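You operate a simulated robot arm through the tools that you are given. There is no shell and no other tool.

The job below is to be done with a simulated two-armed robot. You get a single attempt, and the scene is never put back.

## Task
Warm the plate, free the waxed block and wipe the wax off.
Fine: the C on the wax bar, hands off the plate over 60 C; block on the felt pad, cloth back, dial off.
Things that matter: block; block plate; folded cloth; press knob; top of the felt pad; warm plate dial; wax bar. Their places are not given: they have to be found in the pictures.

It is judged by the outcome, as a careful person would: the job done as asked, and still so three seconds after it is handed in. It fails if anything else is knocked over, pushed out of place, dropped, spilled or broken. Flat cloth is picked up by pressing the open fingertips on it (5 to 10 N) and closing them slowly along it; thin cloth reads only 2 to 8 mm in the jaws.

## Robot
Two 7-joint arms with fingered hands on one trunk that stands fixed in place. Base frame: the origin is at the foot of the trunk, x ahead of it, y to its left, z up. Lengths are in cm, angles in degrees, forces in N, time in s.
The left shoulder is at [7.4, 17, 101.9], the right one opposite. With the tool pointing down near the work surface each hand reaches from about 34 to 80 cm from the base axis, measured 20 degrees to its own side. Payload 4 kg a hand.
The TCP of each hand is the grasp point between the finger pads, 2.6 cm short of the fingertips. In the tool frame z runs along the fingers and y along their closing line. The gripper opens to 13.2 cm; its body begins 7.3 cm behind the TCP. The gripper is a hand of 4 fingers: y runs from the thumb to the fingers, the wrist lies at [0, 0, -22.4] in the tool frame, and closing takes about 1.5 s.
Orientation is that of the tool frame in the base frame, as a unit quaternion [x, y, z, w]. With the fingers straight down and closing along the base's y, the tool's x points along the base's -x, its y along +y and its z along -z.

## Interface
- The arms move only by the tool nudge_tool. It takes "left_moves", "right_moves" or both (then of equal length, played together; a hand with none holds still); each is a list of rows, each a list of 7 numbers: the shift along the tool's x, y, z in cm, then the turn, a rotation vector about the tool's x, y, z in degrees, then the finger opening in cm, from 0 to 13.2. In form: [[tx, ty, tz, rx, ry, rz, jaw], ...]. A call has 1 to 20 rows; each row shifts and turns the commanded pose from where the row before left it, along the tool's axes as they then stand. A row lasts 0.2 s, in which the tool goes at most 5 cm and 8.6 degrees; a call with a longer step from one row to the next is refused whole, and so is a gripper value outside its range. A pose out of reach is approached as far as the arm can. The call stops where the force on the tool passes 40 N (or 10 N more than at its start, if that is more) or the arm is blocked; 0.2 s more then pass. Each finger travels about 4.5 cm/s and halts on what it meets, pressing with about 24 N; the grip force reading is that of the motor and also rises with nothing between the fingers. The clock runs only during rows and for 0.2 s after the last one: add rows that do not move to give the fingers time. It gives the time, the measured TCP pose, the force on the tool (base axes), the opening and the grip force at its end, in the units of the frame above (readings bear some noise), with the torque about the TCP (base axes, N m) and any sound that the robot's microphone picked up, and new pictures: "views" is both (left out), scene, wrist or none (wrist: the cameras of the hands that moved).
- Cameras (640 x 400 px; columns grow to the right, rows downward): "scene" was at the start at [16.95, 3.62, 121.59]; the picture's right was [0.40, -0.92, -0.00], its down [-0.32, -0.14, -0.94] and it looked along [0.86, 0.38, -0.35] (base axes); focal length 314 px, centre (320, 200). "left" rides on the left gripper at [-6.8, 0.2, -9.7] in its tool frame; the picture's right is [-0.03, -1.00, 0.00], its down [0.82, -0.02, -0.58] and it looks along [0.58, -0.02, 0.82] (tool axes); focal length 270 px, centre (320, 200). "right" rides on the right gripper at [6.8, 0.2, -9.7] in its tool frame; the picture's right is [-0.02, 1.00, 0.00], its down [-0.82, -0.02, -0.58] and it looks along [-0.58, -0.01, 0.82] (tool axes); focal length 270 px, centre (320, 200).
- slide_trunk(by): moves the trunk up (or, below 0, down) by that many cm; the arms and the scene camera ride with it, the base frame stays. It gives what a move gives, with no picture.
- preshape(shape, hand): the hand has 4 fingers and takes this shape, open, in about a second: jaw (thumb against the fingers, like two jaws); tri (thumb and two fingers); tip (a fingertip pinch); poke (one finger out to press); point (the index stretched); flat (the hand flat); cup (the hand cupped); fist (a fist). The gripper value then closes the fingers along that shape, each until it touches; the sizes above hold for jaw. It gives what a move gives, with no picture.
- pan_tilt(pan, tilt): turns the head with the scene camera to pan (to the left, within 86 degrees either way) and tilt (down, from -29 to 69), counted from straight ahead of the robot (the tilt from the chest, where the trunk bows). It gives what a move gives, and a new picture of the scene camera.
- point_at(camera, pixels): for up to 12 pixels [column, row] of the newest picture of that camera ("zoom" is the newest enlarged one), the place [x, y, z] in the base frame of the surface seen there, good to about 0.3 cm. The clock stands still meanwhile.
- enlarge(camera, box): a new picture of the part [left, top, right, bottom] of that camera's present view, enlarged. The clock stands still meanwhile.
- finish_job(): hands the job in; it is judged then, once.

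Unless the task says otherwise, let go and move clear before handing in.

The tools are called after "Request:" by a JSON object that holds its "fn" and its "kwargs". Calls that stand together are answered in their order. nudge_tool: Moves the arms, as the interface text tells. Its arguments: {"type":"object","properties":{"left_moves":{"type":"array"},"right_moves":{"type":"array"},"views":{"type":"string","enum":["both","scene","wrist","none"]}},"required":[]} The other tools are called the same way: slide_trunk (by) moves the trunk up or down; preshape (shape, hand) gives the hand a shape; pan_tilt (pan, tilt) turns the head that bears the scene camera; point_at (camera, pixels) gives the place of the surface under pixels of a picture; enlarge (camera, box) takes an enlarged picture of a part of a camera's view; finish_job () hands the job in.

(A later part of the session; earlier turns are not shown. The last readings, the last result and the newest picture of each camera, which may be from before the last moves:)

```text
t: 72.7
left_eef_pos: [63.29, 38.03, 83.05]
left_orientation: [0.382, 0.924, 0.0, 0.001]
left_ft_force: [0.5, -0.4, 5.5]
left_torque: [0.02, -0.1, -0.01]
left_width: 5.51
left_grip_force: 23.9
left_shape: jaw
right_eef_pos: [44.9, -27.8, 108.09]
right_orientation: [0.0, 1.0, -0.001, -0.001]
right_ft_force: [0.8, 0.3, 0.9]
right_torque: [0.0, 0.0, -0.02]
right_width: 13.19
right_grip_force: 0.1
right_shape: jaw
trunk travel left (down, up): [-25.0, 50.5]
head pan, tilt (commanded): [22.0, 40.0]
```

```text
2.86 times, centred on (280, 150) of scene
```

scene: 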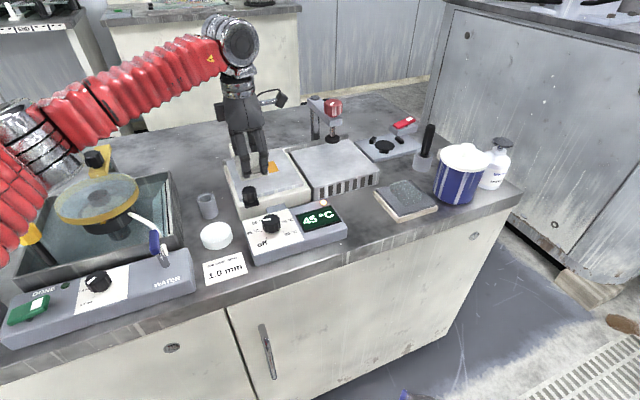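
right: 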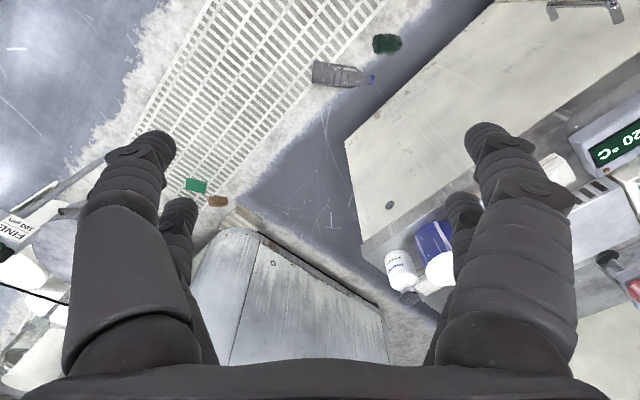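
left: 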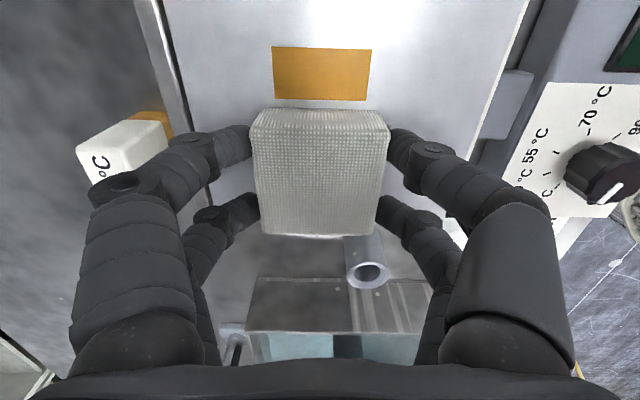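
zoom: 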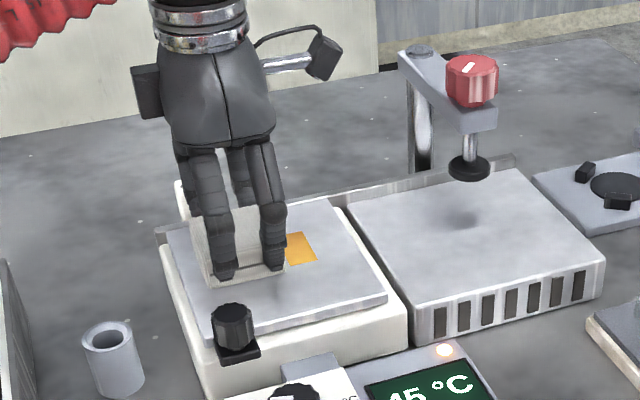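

The wax patch is shrinking: it now ends at row 100 instead of running under the cloth, with about 2.3 cm left at the far end. I'll scrub with shorter strokes centred over the remaining strip.

Request:
{"fn": "nudge_tool", "kwargs": {"left_moves": [[-0.5, 0, 0, 0, 0, 0, 4.2], [-0.5, 0, 0, 0, 0, 0, 4.2], [-0.5, 0, 0, 0, 0, 0, 4.2], [-0.5, 0, 0, 0, 0, 0, 4.2], [-0.5, 0, 0, 0, 0, 0, 4.2], [-0.5, 0, 0, 0, 0, 0, 4.2], [-0.5, 0, 0, 0, 0, 0, 4.2], [-0.5, 0, 0, 0, 0, 0, 4.2], [-0.5, 0, 0, 0, 0, 0, 4.2], [0.5, 0, 0, 0, 0, 0, 4.2], [0.5, 0, 0, 0, 0, 0, 4.2], [0.5, 0, 0, 0, 0, 0, 4.2], [0.5, 0, 0, 0, 0, 0, 4.2], [-0.5, 0, 0, 0, 0, 0, 4.2], [-0.5, 0, 0, 0, 0, 0, 4.2], [-0.5, 0, 0, 0, 0, 0, 4.2], [-0.5, 0, 0, 0, 0, 0, 4.2], [0, 0, 0, 0, 0, 0, 4.2]], "views": "both"}}

Request:
{"fn": "enlarge", "kwargs": {"camera": "scene", "box": [200, 80, 360, 220]}}

Request:
{"fn": "point_at", "kwargs": {"camera": "zoom", "pixels": [[395, 30], [380, 40], [350, 45], [410, 60], [465, 125], [470, 75]]}}

```text
t: 76.5
left_eef_pos: [66.53, 34.81, 83.0]
left_orientation: [0.382, 0.924, 0.001, 0.0]
left_ft_force: [-1.2, -0.5, 9.9]
left_torque: [-0.03, -0.04, -0.02]
left_width: 5.47
left_grip_force: 24.6
left_shape: jaw
right_eef_pos: [44.79, -27.78, 108.17]
right_orientation: [0.001, 1.0, 0.0, 0.0]
right_ft_force: [-0.2, 0.1, 0.0]
right_torque: [0.0, 0.04, 0.02]
right_width: 13.19
right_grip_force: 0.0
right_shape: jaw
trunk travel left (down, up): [-25.0, 50.5]
head pan, tilt (commanded): [22.0, 40.0]
```

scene: 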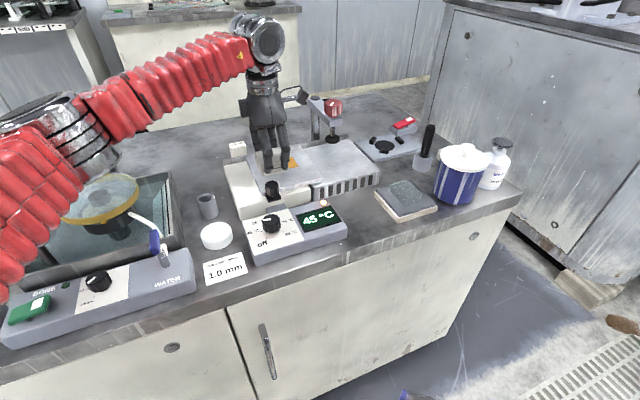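
left: 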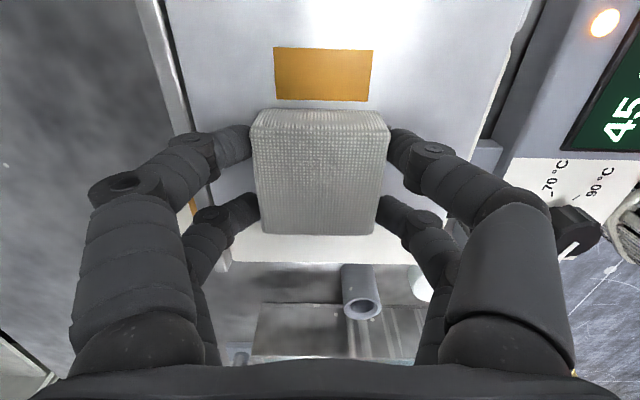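

```text
2.86 times, centred on (280, 150) of scene
```

zoom: 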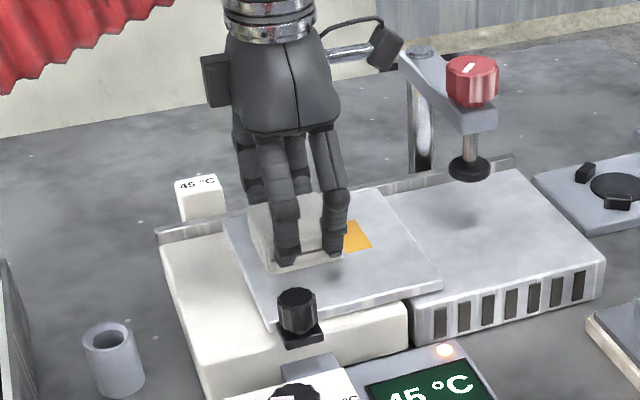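

```text
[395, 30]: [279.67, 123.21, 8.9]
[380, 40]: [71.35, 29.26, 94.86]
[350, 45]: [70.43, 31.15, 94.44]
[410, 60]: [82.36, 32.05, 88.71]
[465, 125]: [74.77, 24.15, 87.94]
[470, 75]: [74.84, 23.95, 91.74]
```

The scene zoom shows that the plate itself slid with the cloth: its knob moved from (232,325) to (297,310), so the plate is loose. I'll stop and look closely at what holds it before bringing it back.

Request:
{"fn": "enlarge", "kwargs": {"camera": "scene", "box": [215, 130, 335, 220]}}

Request:
{"fn": "point_at", "kwargs": {"camera": "zoom", "pixels": [[60, 180], [30, 210], [90, 300], [120, 140], [60, 120], [160, 370], [300, 330], [300, 280], [500, 290], [370, 70], [250, 290], [330, 240]]}}

Request:
{"fn": "enlarge", "kwargs": {"camera": "left", "box": [120, 0, 560, 290]}}

```text
4.44 times, centred on (275, 175) of scene
```

zoom: 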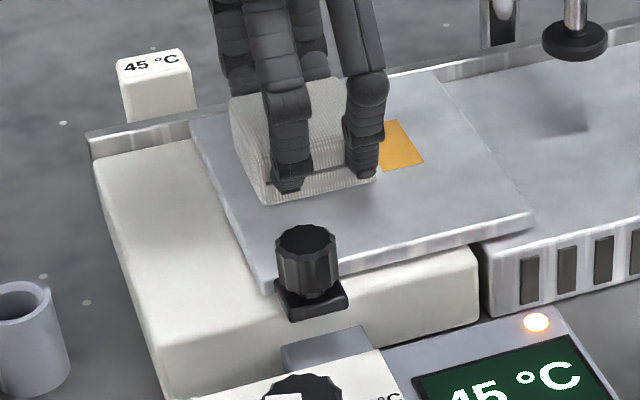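

```text
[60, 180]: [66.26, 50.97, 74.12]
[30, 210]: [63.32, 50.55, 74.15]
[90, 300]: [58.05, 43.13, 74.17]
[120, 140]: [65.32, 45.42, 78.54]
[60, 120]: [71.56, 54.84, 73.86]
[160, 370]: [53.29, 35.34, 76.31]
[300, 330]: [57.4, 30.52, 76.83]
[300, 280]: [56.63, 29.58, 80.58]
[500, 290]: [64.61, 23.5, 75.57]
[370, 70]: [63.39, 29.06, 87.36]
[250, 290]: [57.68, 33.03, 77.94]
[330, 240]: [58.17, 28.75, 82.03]
```

```text
1.38 times, centred on (340, 145) of left
```

zoom: 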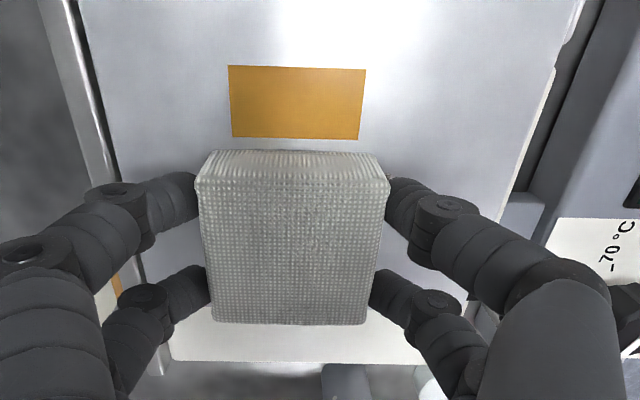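

The plate is a free slider that rode along under about 10 N of press, roughly 4.6 cm toward the cooler; under 5 N in the first stroke it stayed put. I'll drag it straight back with the cloth to the same hand position where it was home.

Request:
{"fn": "nudge_tool", "kwargs": {"left_moves": [[0.5, 0, 0, 0, 0, 0, 4.2], [0.5, 0, 0, 0, 0, 0, 4.2], [0.5, 0, 0, 0, 0, 0, 4.2], [0.5, 0, 0, 0, 0, 0, 4.2], [0.5, 0, 0, 0, 0, 0, 4.2], [0.5, 0, 0, 0, 0, 0, 4.2], [0.5, 0, 0, 0, 0, 0, 4.2], [0.5, 0, 0, 0, 0, 0, 4.2], [0.5, 0, 0, 0, 0, 0, 4.2], [0, 0, 0, 0, 0, 0, 4.2]], "views": "both"}}

Request:
{"fn": "enlarge", "kwargs": {"camera": "scene", "box": [215, 130, 335, 220]}}

Request:
{"fn": "enlarge", "kwargs": {"camera": "left", "box": [120, 0, 560, 290]}}

```text
t: 78.7
left_eef_pos: [63.31, 38.08, 83.01]
left_orientation: [0.383, 0.924, 0.0, 0.0]
left_ft_force: [3.9, 1.2, 11.1]
left_torque: [-0.01, -0.13, -0.01]
left_width: 5.52
left_grip_force: 24.1
left_shape: jaw
right_eef_pos: [44.84, -27.78, 108.14]
right_orientation: [0.001, 1.0, 0.0, 0.0]
right_ft_force: [0.3, 0.2, 0.9]
right_torque: [0.0, 0.01, 0.01]
right_width: 13.2
right_grip_force: 0.1
right_shape: jaw
trunk travel left (down, up): [-25.0, 50.5]
head pan, tilt (commanded): [22.0, 40.0]
```

scene: 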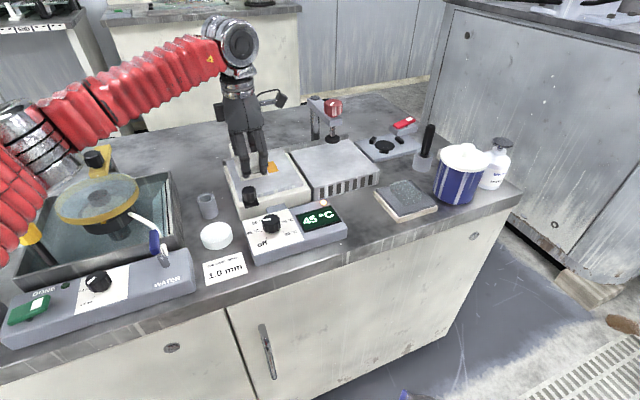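
left: 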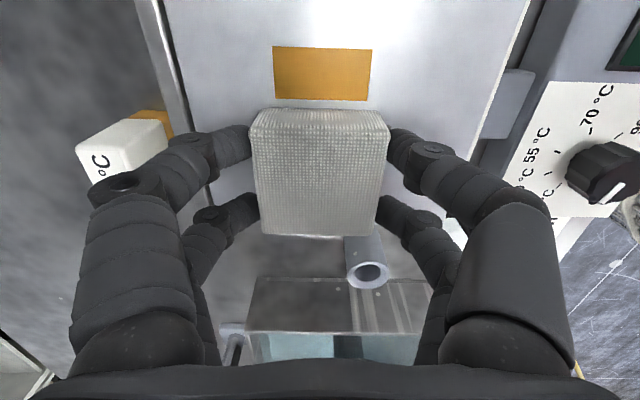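

```text
4.44 times, centred on (275, 175) of scene
```

zoom: 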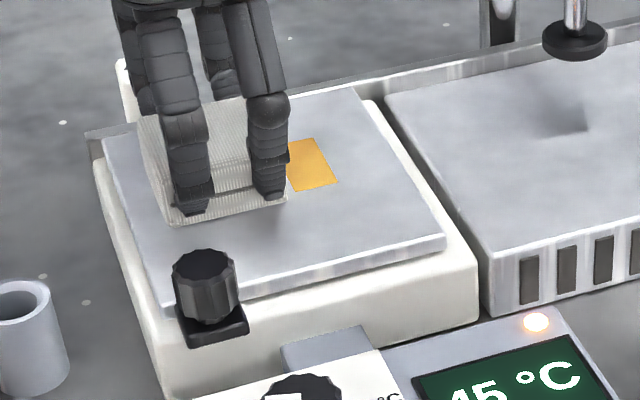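

```text
1.38 times, centred on (340, 145) of left
```

zoom: 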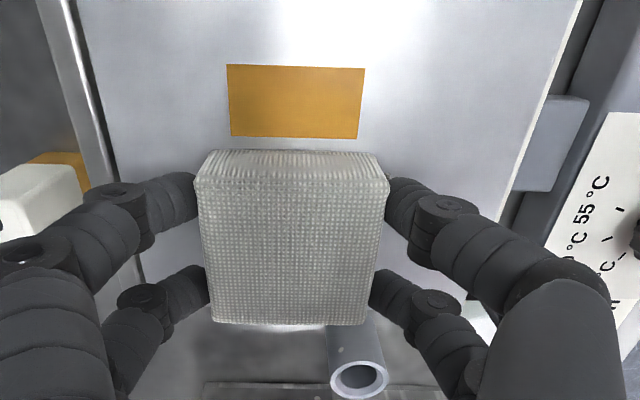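

The plate is back at its home spot (knob at zoom (207,290) on the warmer's front-left). From now on I'll use only light force, stroking toward the back rail so the plate is backed by it, and lift the cloth for each return. I'll first lift clear and reposition.

Request:
{"fn": "nudge_tool", "kwargs": {"left_moves": [[0, 0, -0.3, 0, 0, 0, 4.2], [0, 0, -0.7, 0, 0, 0, 4.2], [-1.5, -0.7, 0, 0, 0, 0, 4.2], [-1.5, -0.7, 0, 0, 0, 0, 4.2], [-1.3, -0.6, 0, 0, 0, 0, 4.2], [0, 0, 0.4, 0, 0, 0, 4.2], [0, 0, 0.3, 0, 0, 0, 4.2], [0, 0, 0, 0, 0, 0, 4.2]], "views": "both"}}

Request:
{"fn": "enlarge", "kwargs": {"camera": "scene", "box": [215, 130, 335, 220]}}

```text
t: 80.5
left_eef_pos: [64.86, 33.74, 83.16]
left_orientation: [0.383, 0.924, 0.0, 0.0]
left_ft_force: [-0.1, -0.7, -0.4]
left_torque: [-0.01, -0.03, -0.04]
left_width: 5.5
left_grip_force: 23.9
left_shape: jaw
right_eef_pos: [44.81, -27.84, 108.07]
right_orientation: [0.0, 1.0, 0.0, -0.001]
right_ft_force: [-0.3, 0.2, 0.2]
right_torque: [0.01, 0.02, 0.0]
right_width: 13.19
right_grip_force: 0.1
right_shape: jaw
trunk travel left (down, up): [-25.0, 50.5]
head pan, tilt (commanded): [22.0, 40.0]
```

scene: 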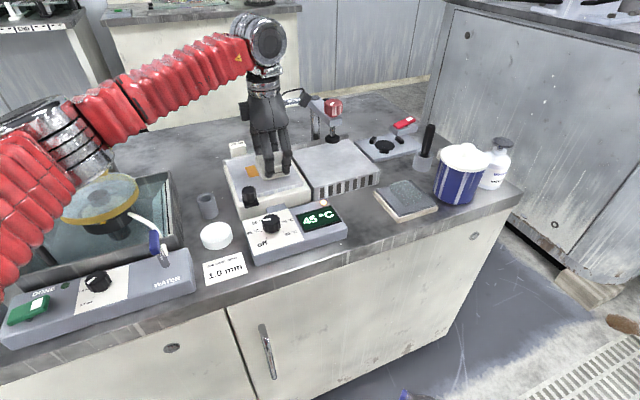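
left: 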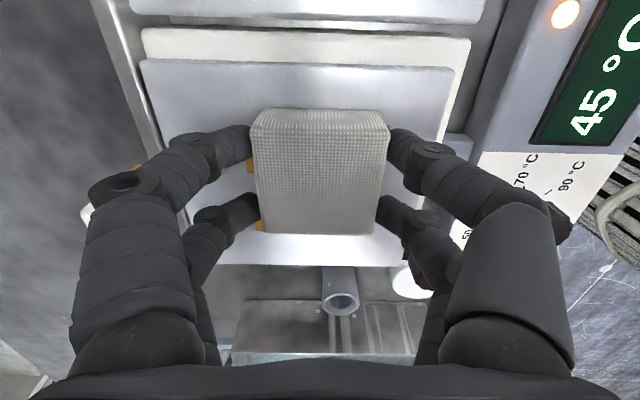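

```text
4.44 times, centred on (275, 175) of scene
```

zoom: 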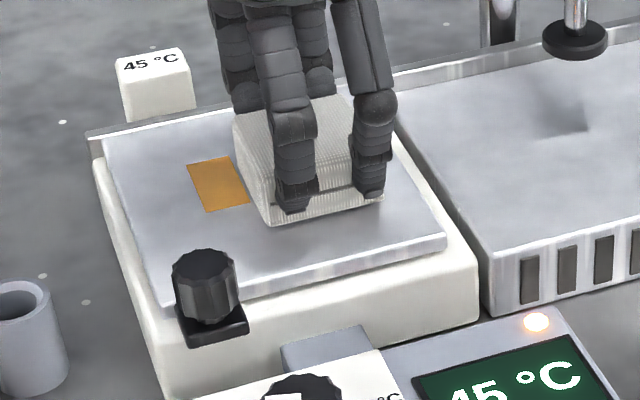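

Now amber wax is also visible on the other side at zoom (218,183), so I need an unobstructed view of what's left. I'll lift the cloth straight up several centimetres and look.

Request:
{"fn": "nudge_tool", "kwargs": {"left_moves": [[0, 0, -2, 0, 0, 0, 4.2], [0, 0, -3, 0, 0, 0, 4.2], [0, 0, -3, 0, 0, 0, 4.2], [0, 0, -3, 0, 0, 0, 4.2], [0, 0, 0, 0, 0, 0, 4.2]], "views": "both"}}

Request:
{"fn": "enlarge", "kwargs": {"camera": "scene", "box": [215, 130, 335, 220]}}

Request:
{"fn": "enlarge", "kwargs": {"camera": "left", "box": [120, 0, 560, 290]}}

Request:
{"fn": "enlarge", "kwargs": {"camera": "scene", "box": [210, 100, 470, 262]}}

```text
t: 81.7
left_eef_pos: [64.97, 33.68, 94.24]
left_orientation: [0.383, 0.924, 0.0, -0.002]
left_ft_force: [1.1, 0.1, 0.2]
left_torque: [-0.01, -0.03, -0.01]
left_width: 5.45
left_grip_force: 23.5
left_shape: jaw
right_eef_pos: [44.91, -27.64, 108.08]
right_orientation: [0.0, 1.0, 0.0, -0.001]
right_ft_force: [-0.5, 0.6, 0.1]
right_torque: [-0.03, 0.01, -0.01]
right_width: 13.2
right_grip_force: 0.1
right_shape: jaw
trunk travel left (down, up): [-25.0, 50.5]
head pan, tilt (commanded): [22.0, 40.0]
```

scene: 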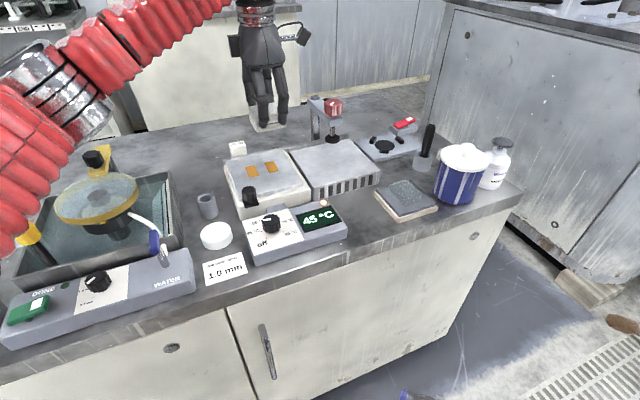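
left: 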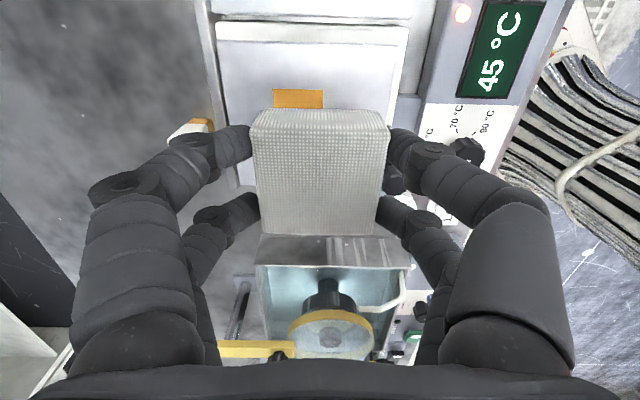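

```text
4.44 times, centred on (275, 175) of scene
```

zoom: 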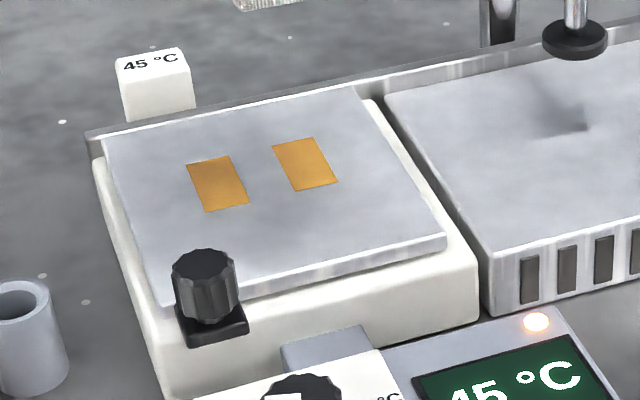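

```text
1.38 times, centred on (340, 145) of left
```

zoom: 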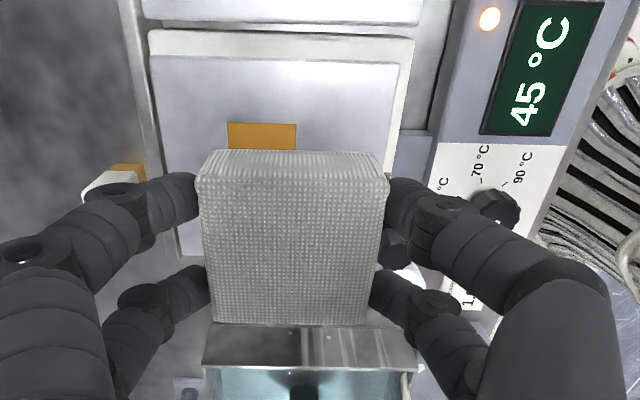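

```text
2.46 times, centred on (340, 181) of scene
```

zoom: 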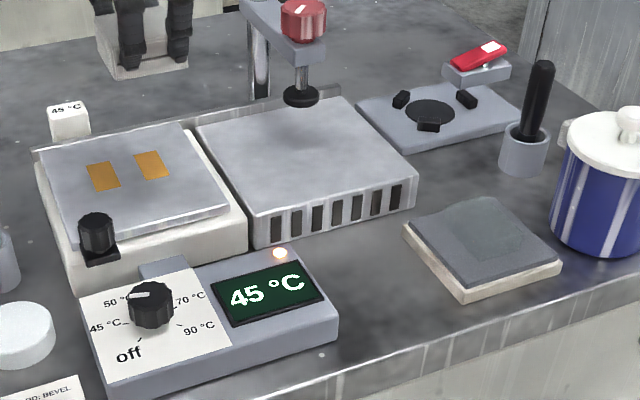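

Now it's clear: the wax is in three strips. The middle one has been wiped off, and the left (zoom (218,183)) and right (306,164) strips remain; the plate is back home. I'll measure the strips and lower again over the right one.

Request:
{"fn": "point_at", "kwargs": {"camera": "zoom", "pixels": [[104, 176], [152, 165], [90, 168], [120, 186], [136, 155], [168, 176], [97, 225], [228, 207], [182, 127], [45, 160]]}}

Request:
{"fn": "nudge_tool", "kwargs": {"left_moves": [[0, 0, 3, 0, 0, 0, 4.2], [0, 0, 3, 0, 0, 0, 4.2], [0, 0, 3, 0, 0, 0, 4.2], [0, 0, 1.6, 0, 0, 0, 4.2], [0, 0, 0.4, 0, 0, 0, 4.2], [0, 0, 0, 0, 0, 0, 4.2]], "views": "none"}}

```text
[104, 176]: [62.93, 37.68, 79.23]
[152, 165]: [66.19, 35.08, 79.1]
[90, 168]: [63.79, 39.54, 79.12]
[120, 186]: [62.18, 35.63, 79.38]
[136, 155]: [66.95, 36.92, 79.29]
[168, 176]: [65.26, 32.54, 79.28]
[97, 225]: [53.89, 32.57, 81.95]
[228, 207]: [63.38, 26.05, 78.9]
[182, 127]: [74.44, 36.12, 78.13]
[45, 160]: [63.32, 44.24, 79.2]
```

```text
t: 83.1
left_eef_pos: [65.12, 33.57, 83.19]
left_orientation: [0.383, 0.924, 0.0, 0.001]
left_ft_force: [-0.7, 0.2, -0.8]
left_torque: [-0.04, -0.02, 0.03]
left_width: 5.5
left_grip_force: 24.8
left_shape: jaw
right_eef_pos: [44.96, -27.78, 108.13]
right_orientation: [0.001, 1.0, 0.0, 0.0]
right_ft_force: [-0.5, 0.4, 0.1]
right_torque: [0.0, -0.01, -0.01]
right_width: 13.19
right_grip_force: 0.1
right_shape: jaw
trunk travel left (down, up): [-25.0, 50.5]
head pan, tilt (commanded): [22.0, 40.0]
```

The plate corners match the originals within 0.1 cm, so the plate is home. Creeping down to light contact.

Request:
{"fn": "nudge_tool", "kwargs": {"left_moves": [[0, 0, 0.06, 0, 0, 0, 4.2], [0, 0, 0.05, 0, 0, 0, 4.2], [0, 0, 0, 0, 0, 0, 4.2]], "views": "none"}}

```text
t: 83.9
left_eef_pos: [65.0, 33.74, 83.0]
left_orientation: [0.382, 0.924, -0.001, 0.0]
left_ft_force: [0.4, 0.1, -0.9]
left_torque: [0.0, 0.01, 0.01]
left_width: 5.48
left_grip_force: 24.0
left_shape: jaw
right_eef_pos: [44.83, -27.71, 108.13]
right_orientation: [0.0, 1.0, 0.001, 0.0]
right_ft_force: [0.5, -0.2, -0.2]
right_torque: [0.02, 0.0, 0.03]
right_width: 13.19
right_grip_force: 0.0
right_shape: jaw
trunk travel left (down, up): [-25.0, 50.5]
head pan, tilt (commanded): [22.0, 40.0]
```

Request:
{"fn": "nudge_tool", "kwargs": {"left_moves": [[0, 0, 0.04, 0, 0, 0, 4.2], [0, 0, 0.03, 0, 0, 0, 4.2], [0, 0, 0, 0, 0, 0, 4.2]], "views": "none"}}

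```text
t: 84.7
left_eef_pos: [64.96, 33.6, 83.0]
left_orientation: [0.382, 0.924, 0.0, 0.0]
left_ft_force: [1.3, 0.2, 0.0]
left_torque: [-0.02, -0.01, 0.0]
left_width: 5.48
left_grip_force: 24.1
left_shape: jaw
right_eef_pos: [44.91, -27.9, 108.12]
right_orientation: [0.001, 1.0, 0.0, 0.0]
right_ft_force: [0.1, 0.0, -1.1]
right_torque: [0.01, 0.01, 0.0]
right_width: 13.18
right_grip_force: 0.0
right_shape: jaw
trunk travel left (down, up): [-25.0, 50.5]
head pan, tilt (commanded): [22.0, 40.0]
```

Request:
{"fn": "nudge_tool", "kwargs": {"left_moves": [[0, 0, 0.04, 0, 0, 0, 4.2], [0, 0, 0, 0, 0, 0, 4.2]], "views": "none"}}

```text
t: 85.3
left_eef_pos: [65.04, 33.6, 83.03]
left_orientation: [0.383, 0.924, -0.001, 0.0]
left_ft_force: [0.0, 0.5, 1.7]
left_torque: [0.02, -0.03, 0.01]
left_width: 5.48
left_grip_force: 24.4
left_shape: jaw
right_eef_pos: [44.85, -27.7, 108.0]
right_orientation: [0.001, 1.0, 0.0, 0.0]
right_ft_force: [0.2, -0.1, -0.2]
right_torque: [0.02, -0.03, -0.02]
right_width: 13.19
right_grip_force: 0.1
right_shape: jaw
trunk travel left (down, up): [-25.0, 50.5]
head pan, tilt (commanded): [22.0, 40.0]
```

Contact begins (1.7 N). I'll add a hair more and stroke 4 cm toward the back rail.

Request:
{"fn": "nudge_tool", "kwargs": {"left_moves": [[0, 0, 0.025, 0, 0, 0, 4.2], [0, 0.4, 0, 0, 0, 0, 4.2], [0, 0.4, 0, 0, 0, 0, 4.2], [0, 0.4, 0, 0, 0, 0, 4.2], [0, 0.4, 0, 0, 0, 0, 4.2], [0, 0.4, 0, 0, 0, 0, 4.2], [0, 0.4, 0, 0, 0, 0, 4.2], [0, 0.4, 0, 0, 0, 0, 4.2], [0, 0.4, 0, 0, 0, 0, 4.2], [0, 0.4, 0, 0, 0, 0, 4.2], [0, 0.4, 0, 0, 0, 0, 4.2], [0, 0, 0, 0, 0, 0, 4.2]], "views": "both"}}

Request:
{"fn": "enlarge", "kwargs": {"camera": "scene", "box": [215, 130, 335, 220]}}

```text
t: 87.9
left_eef_pos: [67.67, 36.57, 83.16]
left_orientation: [0.383, 0.924, 0.0, 0.0]
left_ft_force: [-0.3, -0.6, 0.9]
left_torque: [0.0, -0.03, -0.01]
left_width: 5.48
left_grip_force: 24.3
left_shape: jaw
right_eef_pos: [44.79, -27.84, 108.12]
right_orientation: [0.0, 1.0, -0.001, 0.0]
right_ft_force: [0.4, 0.0, -0.4]
right_torque: [-0.01, 0.01, 0.0]
right_width: 13.21
right_grip_force: 0.1
right_shape: jaw
trunk travel left (down, up): [-25.0, 50.5]
head pan, tilt (commanded): [22.0, 40.0]
```

scene: 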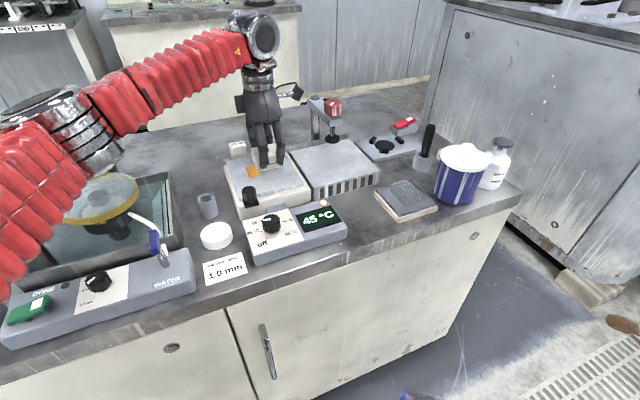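
left: 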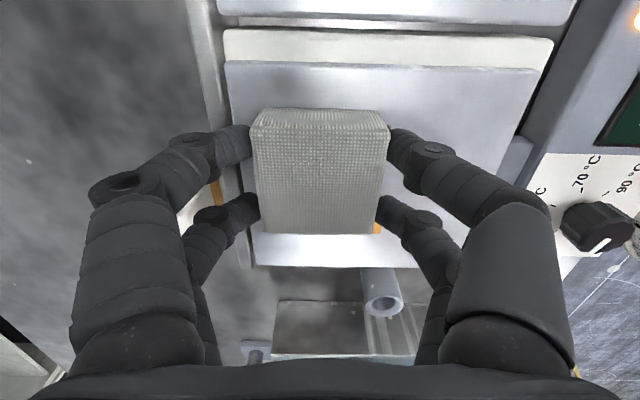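

```text
4.44 times, centred on (275, 175) of scene
```

zoom: 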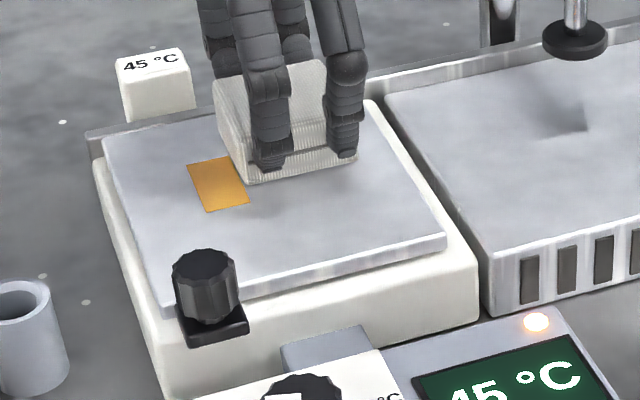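

In front of the cloth where the right strip's front end was (zoom (320,185)), the plate is clean, so that strip is gone. I'll lift, move over to the left strip and lower again.

Request:
{"fn": "nudge_tool", "kwargs": {"left_moves": [[0, 0, -0.3, 0, 0, 0, 4.2], [0, 0, -0.5, 0, 0, 0, 4.2], [1.1, -1.0, 0, 0, 0, 0, 4.2], [1.1, -1.0, 0, 0, 0, 0, 4.2], [1.1, -1.0, 0, 0, 0, 0, 4.2], [1.1, -1.0, 0, 0, 0, 0, 4.2], [0, 0, 0.4, 0, 0, 0, 4.2], [0, 0, 0.3, 0, 0, 0, 4.2], [0, 0, 0, 0, 0, 0, 4.2]], "views": "both"}}

Request:
{"fn": "enlarge", "kwargs": {"camera": "scene", "box": [215, 130, 335, 220]}}

```text
t: 89.9
left_eef_pos: [61.82, 36.8, 82.92]
left_orientation: [0.383, 0.924, -0.001, 0.0]
left_ft_force: [0.1, 0.1, 0.4]
left_torque: [0.01, -0.03, 0.02]
left_width: 5.47
left_grip_force: 23.6
left_shape: jaw
right_eef_pos: [44.78, -27.72, 108.32]
right_orientation: [0.0, 1.0, 0.0, 0.0]
right_ft_force: [0.6, 0.1, -0.1]
right_torque: [-0.02, 0.01, -0.03]
right_width: 13.2
right_grip_force: 0.1
right_shape: jaw
trunk travel left (down, up): [-25.0, 50.5]
head pan, tilt (commanded): [22.0, 40.0]
```

scene: 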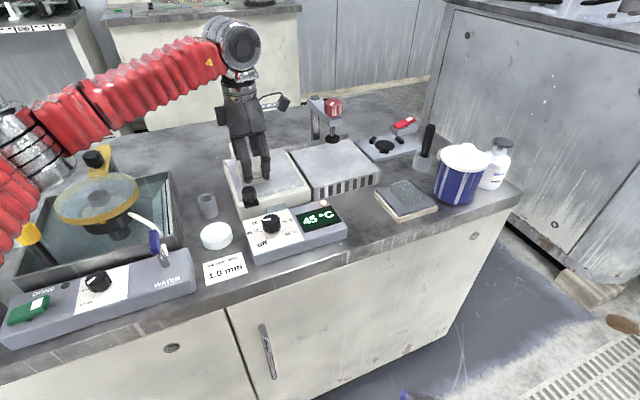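
left: 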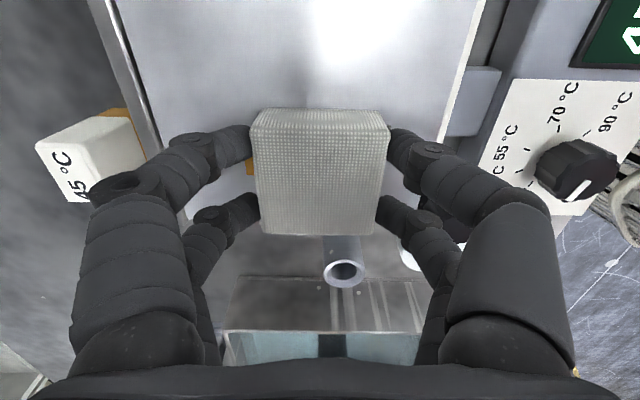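

```text
4.44 times, centred on (275, 175) of scene
```

zoom: 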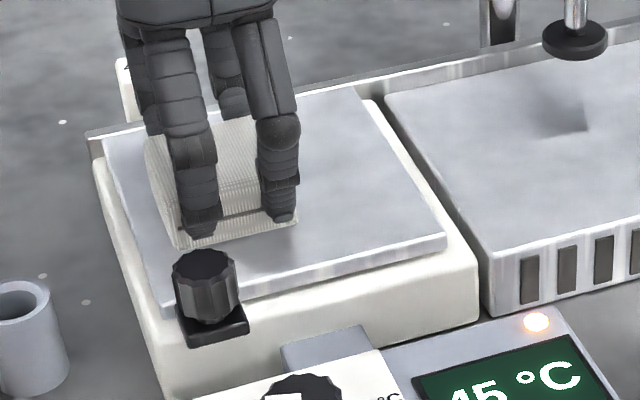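

The right half of the plate is clean. Now over the left strip at near-contact; I'll add a small press and check.

Request:
{"fn": "nudge_tool", "kwargs": {"left_moves": [[0, 0, 0.05, 0, 0, 0, 4.2], [0, 0, 0.03, 0, 0, 0, 4.2], [0, 0, 0, 0, 0, 0, 4.2]], "views": "none"}}

```text
t: 90.7
left_eef_pos: [61.96, 36.75, 82.96]
left_orientation: [0.383, 0.924, 0.001, 0.0]
left_ft_force: [-0.8, -0.1, 2.3]
left_torque: [0.0, -0.05, 0.02]
left_width: 5.52
left_grip_force: 24.5
left_shape: jaw
right_eef_pos: [44.86, -27.79, 108.27]
right_orientation: [0.001, 1.0, 0.0, 0.0]
right_ft_force: [-0.3, -0.4, -0.8]
right_torque: [0.0, 0.0, -0.02]
right_width: 13.18
right_grip_force: 0.0
right_shape: jaw
trunk travel left (down, up): [-25.0, 50.5]
head pan, tilt (commanded): [22.0, 40.0]
```

2.3 N of contact. I'll stroke 4 cm toward the back rail with a tiny added press along the way.

Request:
{"fn": "nudge_tool", "kwargs": {"left_moves": [[0, 0, 0.015, 0, 0, 0, 4.2], [0, 0.4, 0.003, 0, 0, 0, 4.2], [0, 0.4, 0.003, 0, 0, 0, 4.2], [0, 0.4, 0.003, 0, 0, 0, 4.2], [0, 0.4, 0.003, 0, 0, 0, 4.2], [0, 0.4, 0.003, 0, 0, 0, 4.2], [0, 0.4, 0.003, 0, 0, 0, 4.2], [0, 0.4, 0.003, 0, 0, 0, 4.2], [0, 0.4, 0.003, 0, 0, 0, 4.2], [0, 0.4, 0.003, 0, 0, 0, 4.2], [0, 0.4, 0.003, 0, 0, 0, 4.2], [0, 0, 0, 0, 0, 0, 4.2]], "views": "both"}}

Request:
{"fn": "enlarge", "kwargs": {"camera": "scene", "box": [215, 130, 335, 220]}}

Request:
{"fn": "enlarge", "kwargs": {"camera": "left", "box": [120, 0, 560, 290]}}

```text
t: 93.3
left_eef_pos: [64.71, 39.71, 83.02]
left_orientation: [0.382, 0.924, 0.0, -0.001]
left_ft_force: [0.3, -0.7, -1.1]
left_torque: [0.05, -0.05, 0.0]
left_width: 5.49
left_grip_force: 24.2
left_shape: jaw
right_eef_pos: [44.82, -27.81, 108.1]
right_orientation: [-0.001, 1.0, 0.0, 0.0]
right_ft_force: [-0.5, 0.2, 0.3]
right_torque: [0.03, 0.0, 0.03]
right_width: 13.18
right_grip_force: 0.0
right_shape: jaw
trunk travel left (down, up): [-25.0, 50.5]
head pan, tilt (commanded): [22.0, 40.0]
```

scene: 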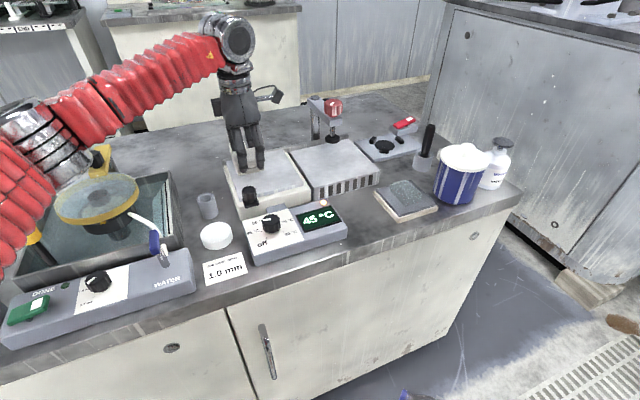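
left: 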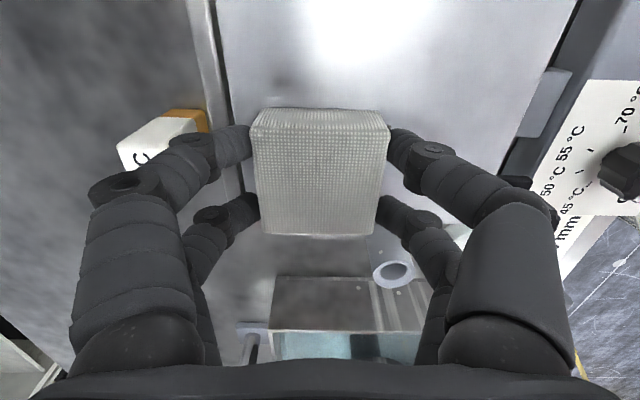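

```text
4.44 times, centred on (275, 175) of scene
```

zoom: 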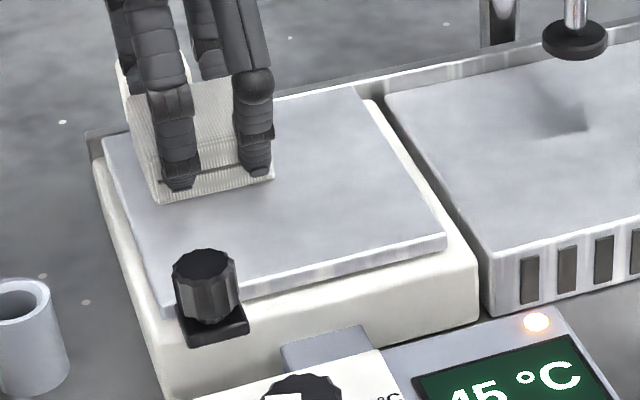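

```text
1.38 times, centred on (340, 145) of left
```

zoom: 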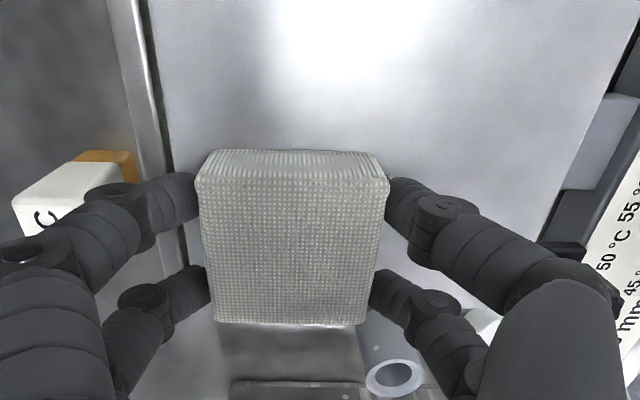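

No amber visible any more in front of the cloth. I'll lift well up to verify the whole plate.

Request:
{"fn": "nudge_tool", "kwargs": {"left_moves": [[0, 0, -1, 0, 0, 0, 4.2], [0, 0, -3, 0, 0, 0, 4.2], [0, 0, -3, 0, 0, 0, 4.2], [0, 0, -3, 0, 0, 0, 4.2], [0, 0, -3, 0, 0, 0, 4.2], [0, 0, 0, 0, 0, 0, 4.2]], "views": "both"}}

Request:
{"fn": "enlarge", "kwargs": {"camera": "scene", "box": [215, 130, 335, 220]}}

Request:
{"fn": "enlarge", "kwargs": {"camera": "scene", "box": [210, 100, 470, 262]}}

Request:
{"fn": "point_at", "kwargs": {"camera": "zoom", "pixels": [[97, 225], [228, 207], [182, 127], [45, 160]]}}

```text
t: 94.7
left_eef_pos: [64.68, 39.45, 95.93]
left_orientation: [0.383, 0.924, 0.0, -0.001]
left_ft_force: [0.0, 0.0, -0.2]
left_torque: [-0.02, 0.0, -0.01]
left_width: 5.47
left_grip_force: 24.1
left_shape: jaw
right_eef_pos: [44.81, -27.75, 108.19]
right_orientation: [0.0, 1.0, 0.0, 0.0]
right_ft_force: [0.0, 0.2, -0.1]
right_torque: [0.03, 0.04, 0.0]
right_width: 13.17
right_grip_force: 0.1
right_shape: jaw
trunk travel left (down, up): [-25.0, 50.5]
head pan, tilt (commanded): [22.0, 40.0]
```

scene: 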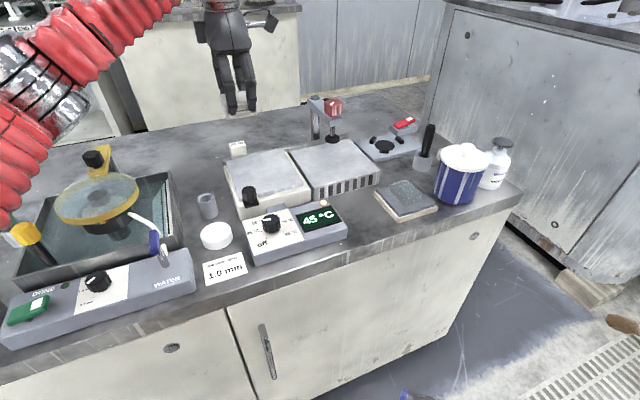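
left: 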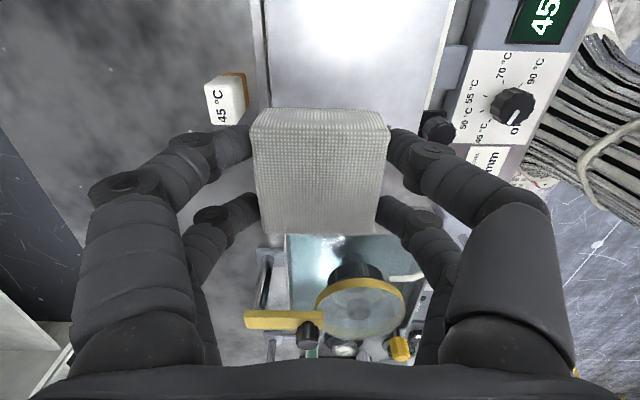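

```text
4.44 times, centred on (275, 175) of scene
```

zoom: 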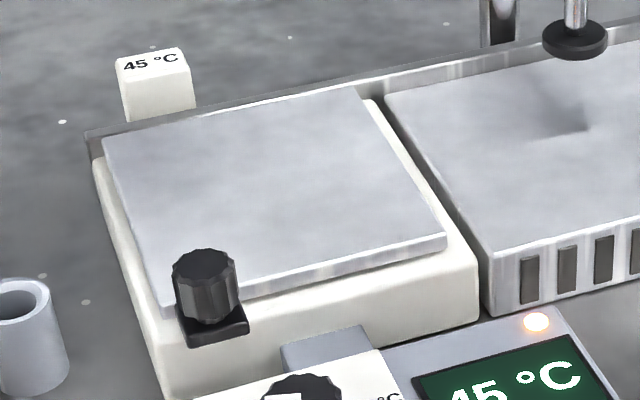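

```text
2.46 times, centred on (340, 181) of scene
```

zoom: 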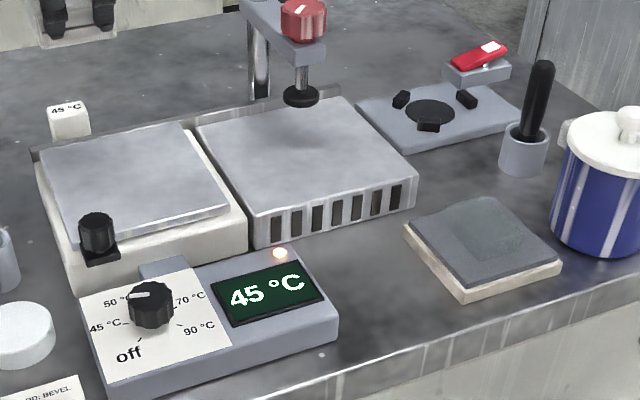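

```text
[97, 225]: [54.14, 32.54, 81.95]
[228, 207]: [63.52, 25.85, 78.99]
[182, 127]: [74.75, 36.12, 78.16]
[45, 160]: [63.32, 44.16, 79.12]
```

The plate is completely clean and its corners match the starting position. I'll carry the cloth back by the same route toward its home spot.

Request:
{"fn": "nudge_tool", "kwargs": {"left_moves": [[-1.27, -2.84, 0, 0, 0, 0, 4.2], [-1.27, -2.84, 0, 0, 0, 0, 4.2], [-1.27, -2.84, 0, 0, 0, 0, 4.2], [-1.27, -2.84, 0, 0, 0, 0, 4.2], [-1.27, -2.84, 0, 0, 0, 0, 4.2], [-1.27, -2.84, 0, 0, 0, 0, 4.2], [-2.63, -0.62, 0, 0, 0, 0, 4.2], [-2.63, -0.62, 0, 0, 0, 0, 4.2], [-2.63, -0.62, 0, 0, 0, 0, 4.2], [-2.63, -0.62, 0, 0, 0, 0, 4.2], [0, 0, 3, 0, 0, 0, 4.2], [0, 0, 3, 0, 0, 0, 4.2], [0, 0, 3, 0, 0, 0, 4.2], [0, 0, 3, 0, 0, 0, 4.2], [0, 0, 0, 0, 0, 0, 4.2]], "views": "both"}}

```text
t: 97.9
left_eef_pos: [63.66, 12.86, 84.03]
left_orientation: [0.382, 0.924, 0.0, 0.0]
left_ft_force: [-0.6, -0.5, -0.6]
left_torque: [-0.02, 0.0, 0.01]
left_width: 5.51
left_grip_force: 23.8
left_shape: jaw
right_eef_pos: [44.87, -27.64, 108.15]
right_orientation: [0.0, 1.0, 0.0, 0.001]
right_ft_force: [-0.5, -0.1, -0.3]
right_torque: [-0.01, 0.01, 0.02]
right_width: 13.22
right_grip_force: 0.1
right_shape: jaw
trunk travel left (down, up): [-25.0, 50.5]
head pan, tilt (commanded): [22.0, 40.0]
```

scene: 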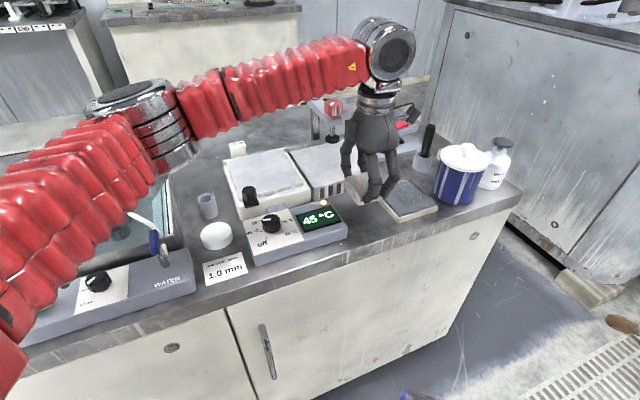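
left: 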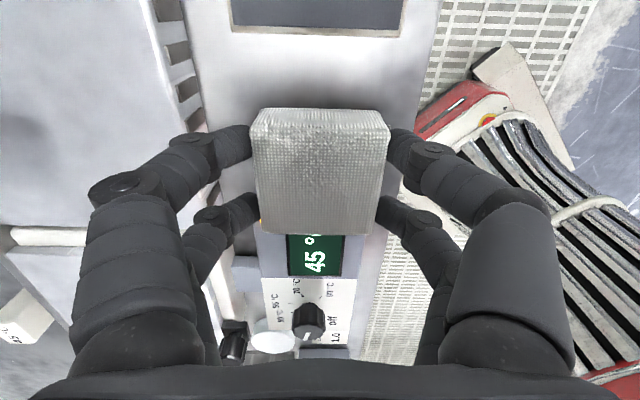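

The hand is over the cloth's home at (63.66, 12.86). I'll lower it to just above the bench and then creep to contact.

Request:
{"fn": "nudge_tool", "kwargs": {"left_moves": [[0, 0, 2.5, 0, 0, 0, 4.2], [0, 0, 2.0, 0, 0, 0, 4.2], [0, 0, 1.0, 0, 0, 0, 4.2], [0, 0, 0.5, 0, 0, 0, 4.2], [0, 0, 0.15, 0, 0, 0, 4.2], [0, 0, 0, 0, 0, 0, 4.2]], "views": "both"}}

Request:
{"fn": "enlarge", "kwargs": {"camera": "scene", "box": [320, 140, 440, 240]}}

```text
t: 99.3
left_eef_pos: [63.85, 13.02, 77.86]
left_orientation: [0.382, 0.924, -0.001, 0.0]
left_ft_force: [0.8, 0.4, -0.4]
left_torque: [-0.04, -0.01, 0.01]
left_width: 5.46
left_grip_force: 24.2
left_shape: jaw
right_eef_pos: [44.91, -27.8, 108.1]
right_orientation: [0.0, 1.0, 0.0, 0.001]
right_ft_force: [0.4, -0.1, 0.7]
right_torque: [-0.02, 0.0, 0.0]
right_width: 13.22
right_grip_force: 0.1
right_shape: jaw
trunk travel left (down, up): [-25.0, 50.5]
head pan, tilt (commanded): [22.0, 40.0]
```

scene: 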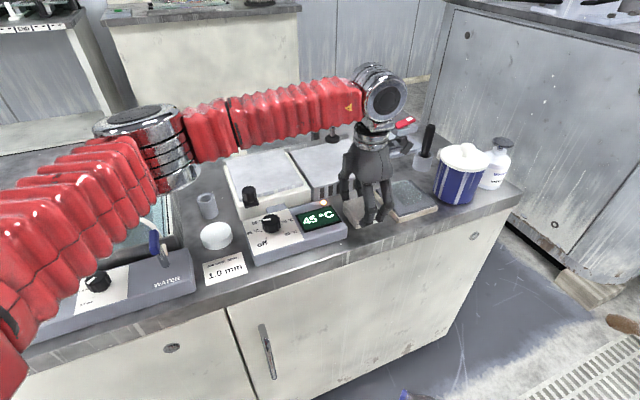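
left: 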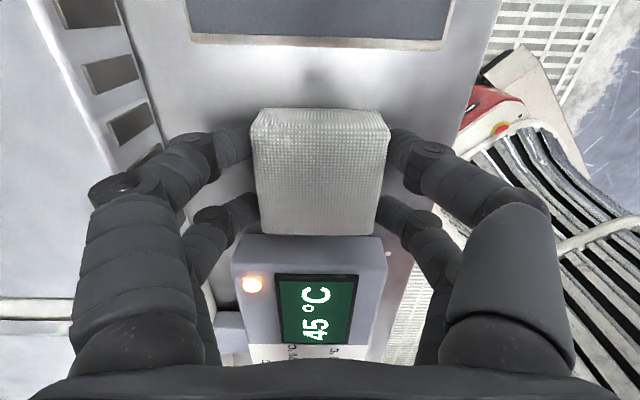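

```text
4.00 times, centred on (380, 190) of scene
```

zoom: 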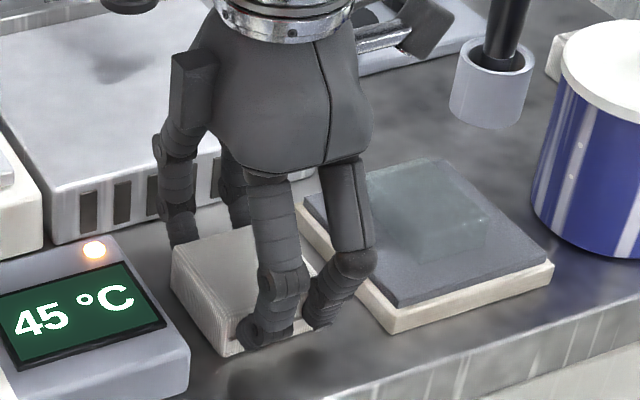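

Nearly home and not yet touching. Creeping down.

Request:
{"fn": "nudge_tool", "kwargs": {"left_moves": [[0, -0.15, 0.06, 0, 0, 0, 4.2], [0, 0, 0.06, 0, 0, 0, 4.2], [0, 0, 0.04, 0, 0, 0, 4.2], [0, 0, 0, 0, 0, 0, 4.2]], "views": "none"}}

```text
t: 100.3
left_eef_pos: [63.65, 12.89, 77.69]
left_orientation: [0.382, 0.924, 0.0, 0.0]
left_ft_force: [0.5, 2.2, 6.3]
left_torque: [0.03, -0.04, 0.0]
left_width: 5.48
left_grip_force: 24.1
left_shape: jaw
right_eef_pos: [44.79, -27.8, 108.11]
right_orientation: [0.0, 1.0, 0.0, -0.001]
right_ft_force: [0.2, 0.0, -0.3]
right_torque: [-0.02, 0.02, -0.02]
right_width: 13.17
right_grip_force: 0.2
right_shape: jaw
trunk travel left (down, up): [-25.0, 50.5]
head pan, tilt (commanded): [22.0, 40.0]
```

The cloth is on the bench (6 N). I'll open slowly to 8 cm and rise straight up.

Request:
{"fn": "nudge_tool", "kwargs": {"left_moves": [[0, 0, -0.03, 0, 0, 0, 5.0], [0, 0, 0, 0, 0, 0, 5.5], [0, 0, 0, 0, 0, 0, 6.0], [0, 0, 0, 0, 0, 0, 6.6], [0, 0, 0, 0, 0, 0, 7.2], [0, 0, 0, 0, 0, 0, 8.0], [0, 0, 0, 0, 0, 0, 8.0], [0, 0, 0, 0, 0, 0, 8.0], [0, 0, -1, 0, 0, 0, 8.0], [0, 0, -3, 0, 0, 0, 8.0], [0, 0, -3, 0, 0, 0, 8.0], [0, 0, -3, 0, 0, 0, 8.0], [0, 0, -3, 0, 0, 0, 8.0], [0, 0, 0, 0, 0, 0, 8.0]], "views": "both"}}

Request:
{"fn": "enlarge", "kwargs": {"camera": "scene", "box": [330, 180, 400, 240]}}

Request:
{"fn": "point_at", "kwargs": {"camera": "zoom", "pixels": [[187, 150], [336, 110], [428, 220], [268, 262], [300, 190]]}}

```text
t: 103.3
left_eef_pos: [63.67, 12.91, 90.85]
left_orientation: [0.382, 0.924, -0.001, 0.0]
left_ft_force: [0.0, -0.2, -0.3]
left_torque: [0.0, -0.01, -0.03]
left_width: 7.98
left_grip_force: 0.1
left_shape: jaw
right_eef_pos: [45.03, -27.83, 108.04]
right_orientation: [0.0, 1.0, 0.0, 0.0]
right_ft_force: [0.7, 1.0, 0.2]
right_torque: [0.04, 0.01, -0.02]
right_width: 13.2
right_grip_force: 0.1
right_shape: jaw
trunk travel left (down, up): [-25.0, 50.5]
head pan, tilt (commanded): [22.0, 40.0]
```

scene: 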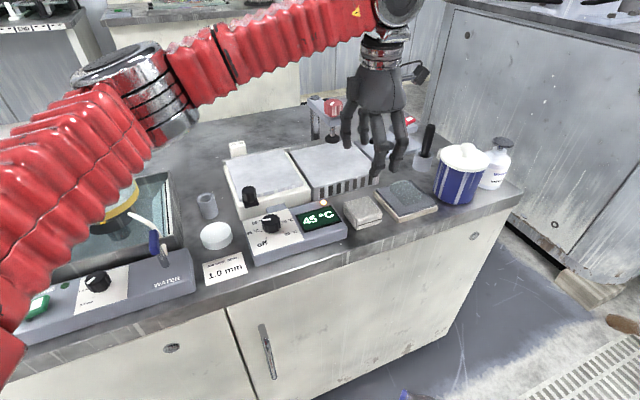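
left: 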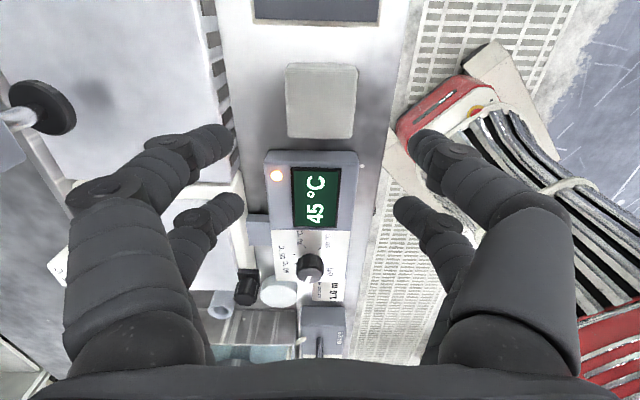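

```text
6.67 times, centred on (365, 210) of scene
```

zoom: 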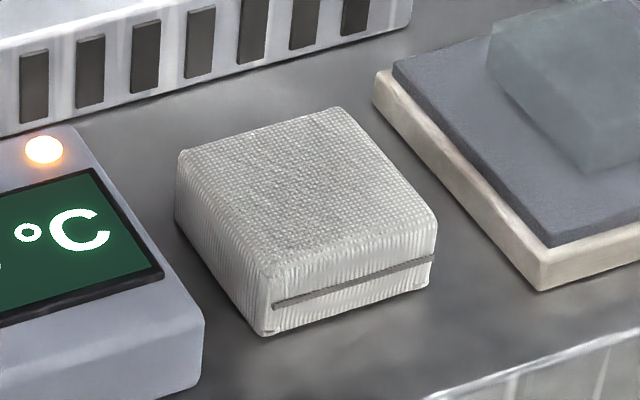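

```text
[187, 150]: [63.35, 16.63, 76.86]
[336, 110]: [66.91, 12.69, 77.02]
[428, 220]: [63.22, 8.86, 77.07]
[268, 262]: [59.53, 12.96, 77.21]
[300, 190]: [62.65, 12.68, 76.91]
```

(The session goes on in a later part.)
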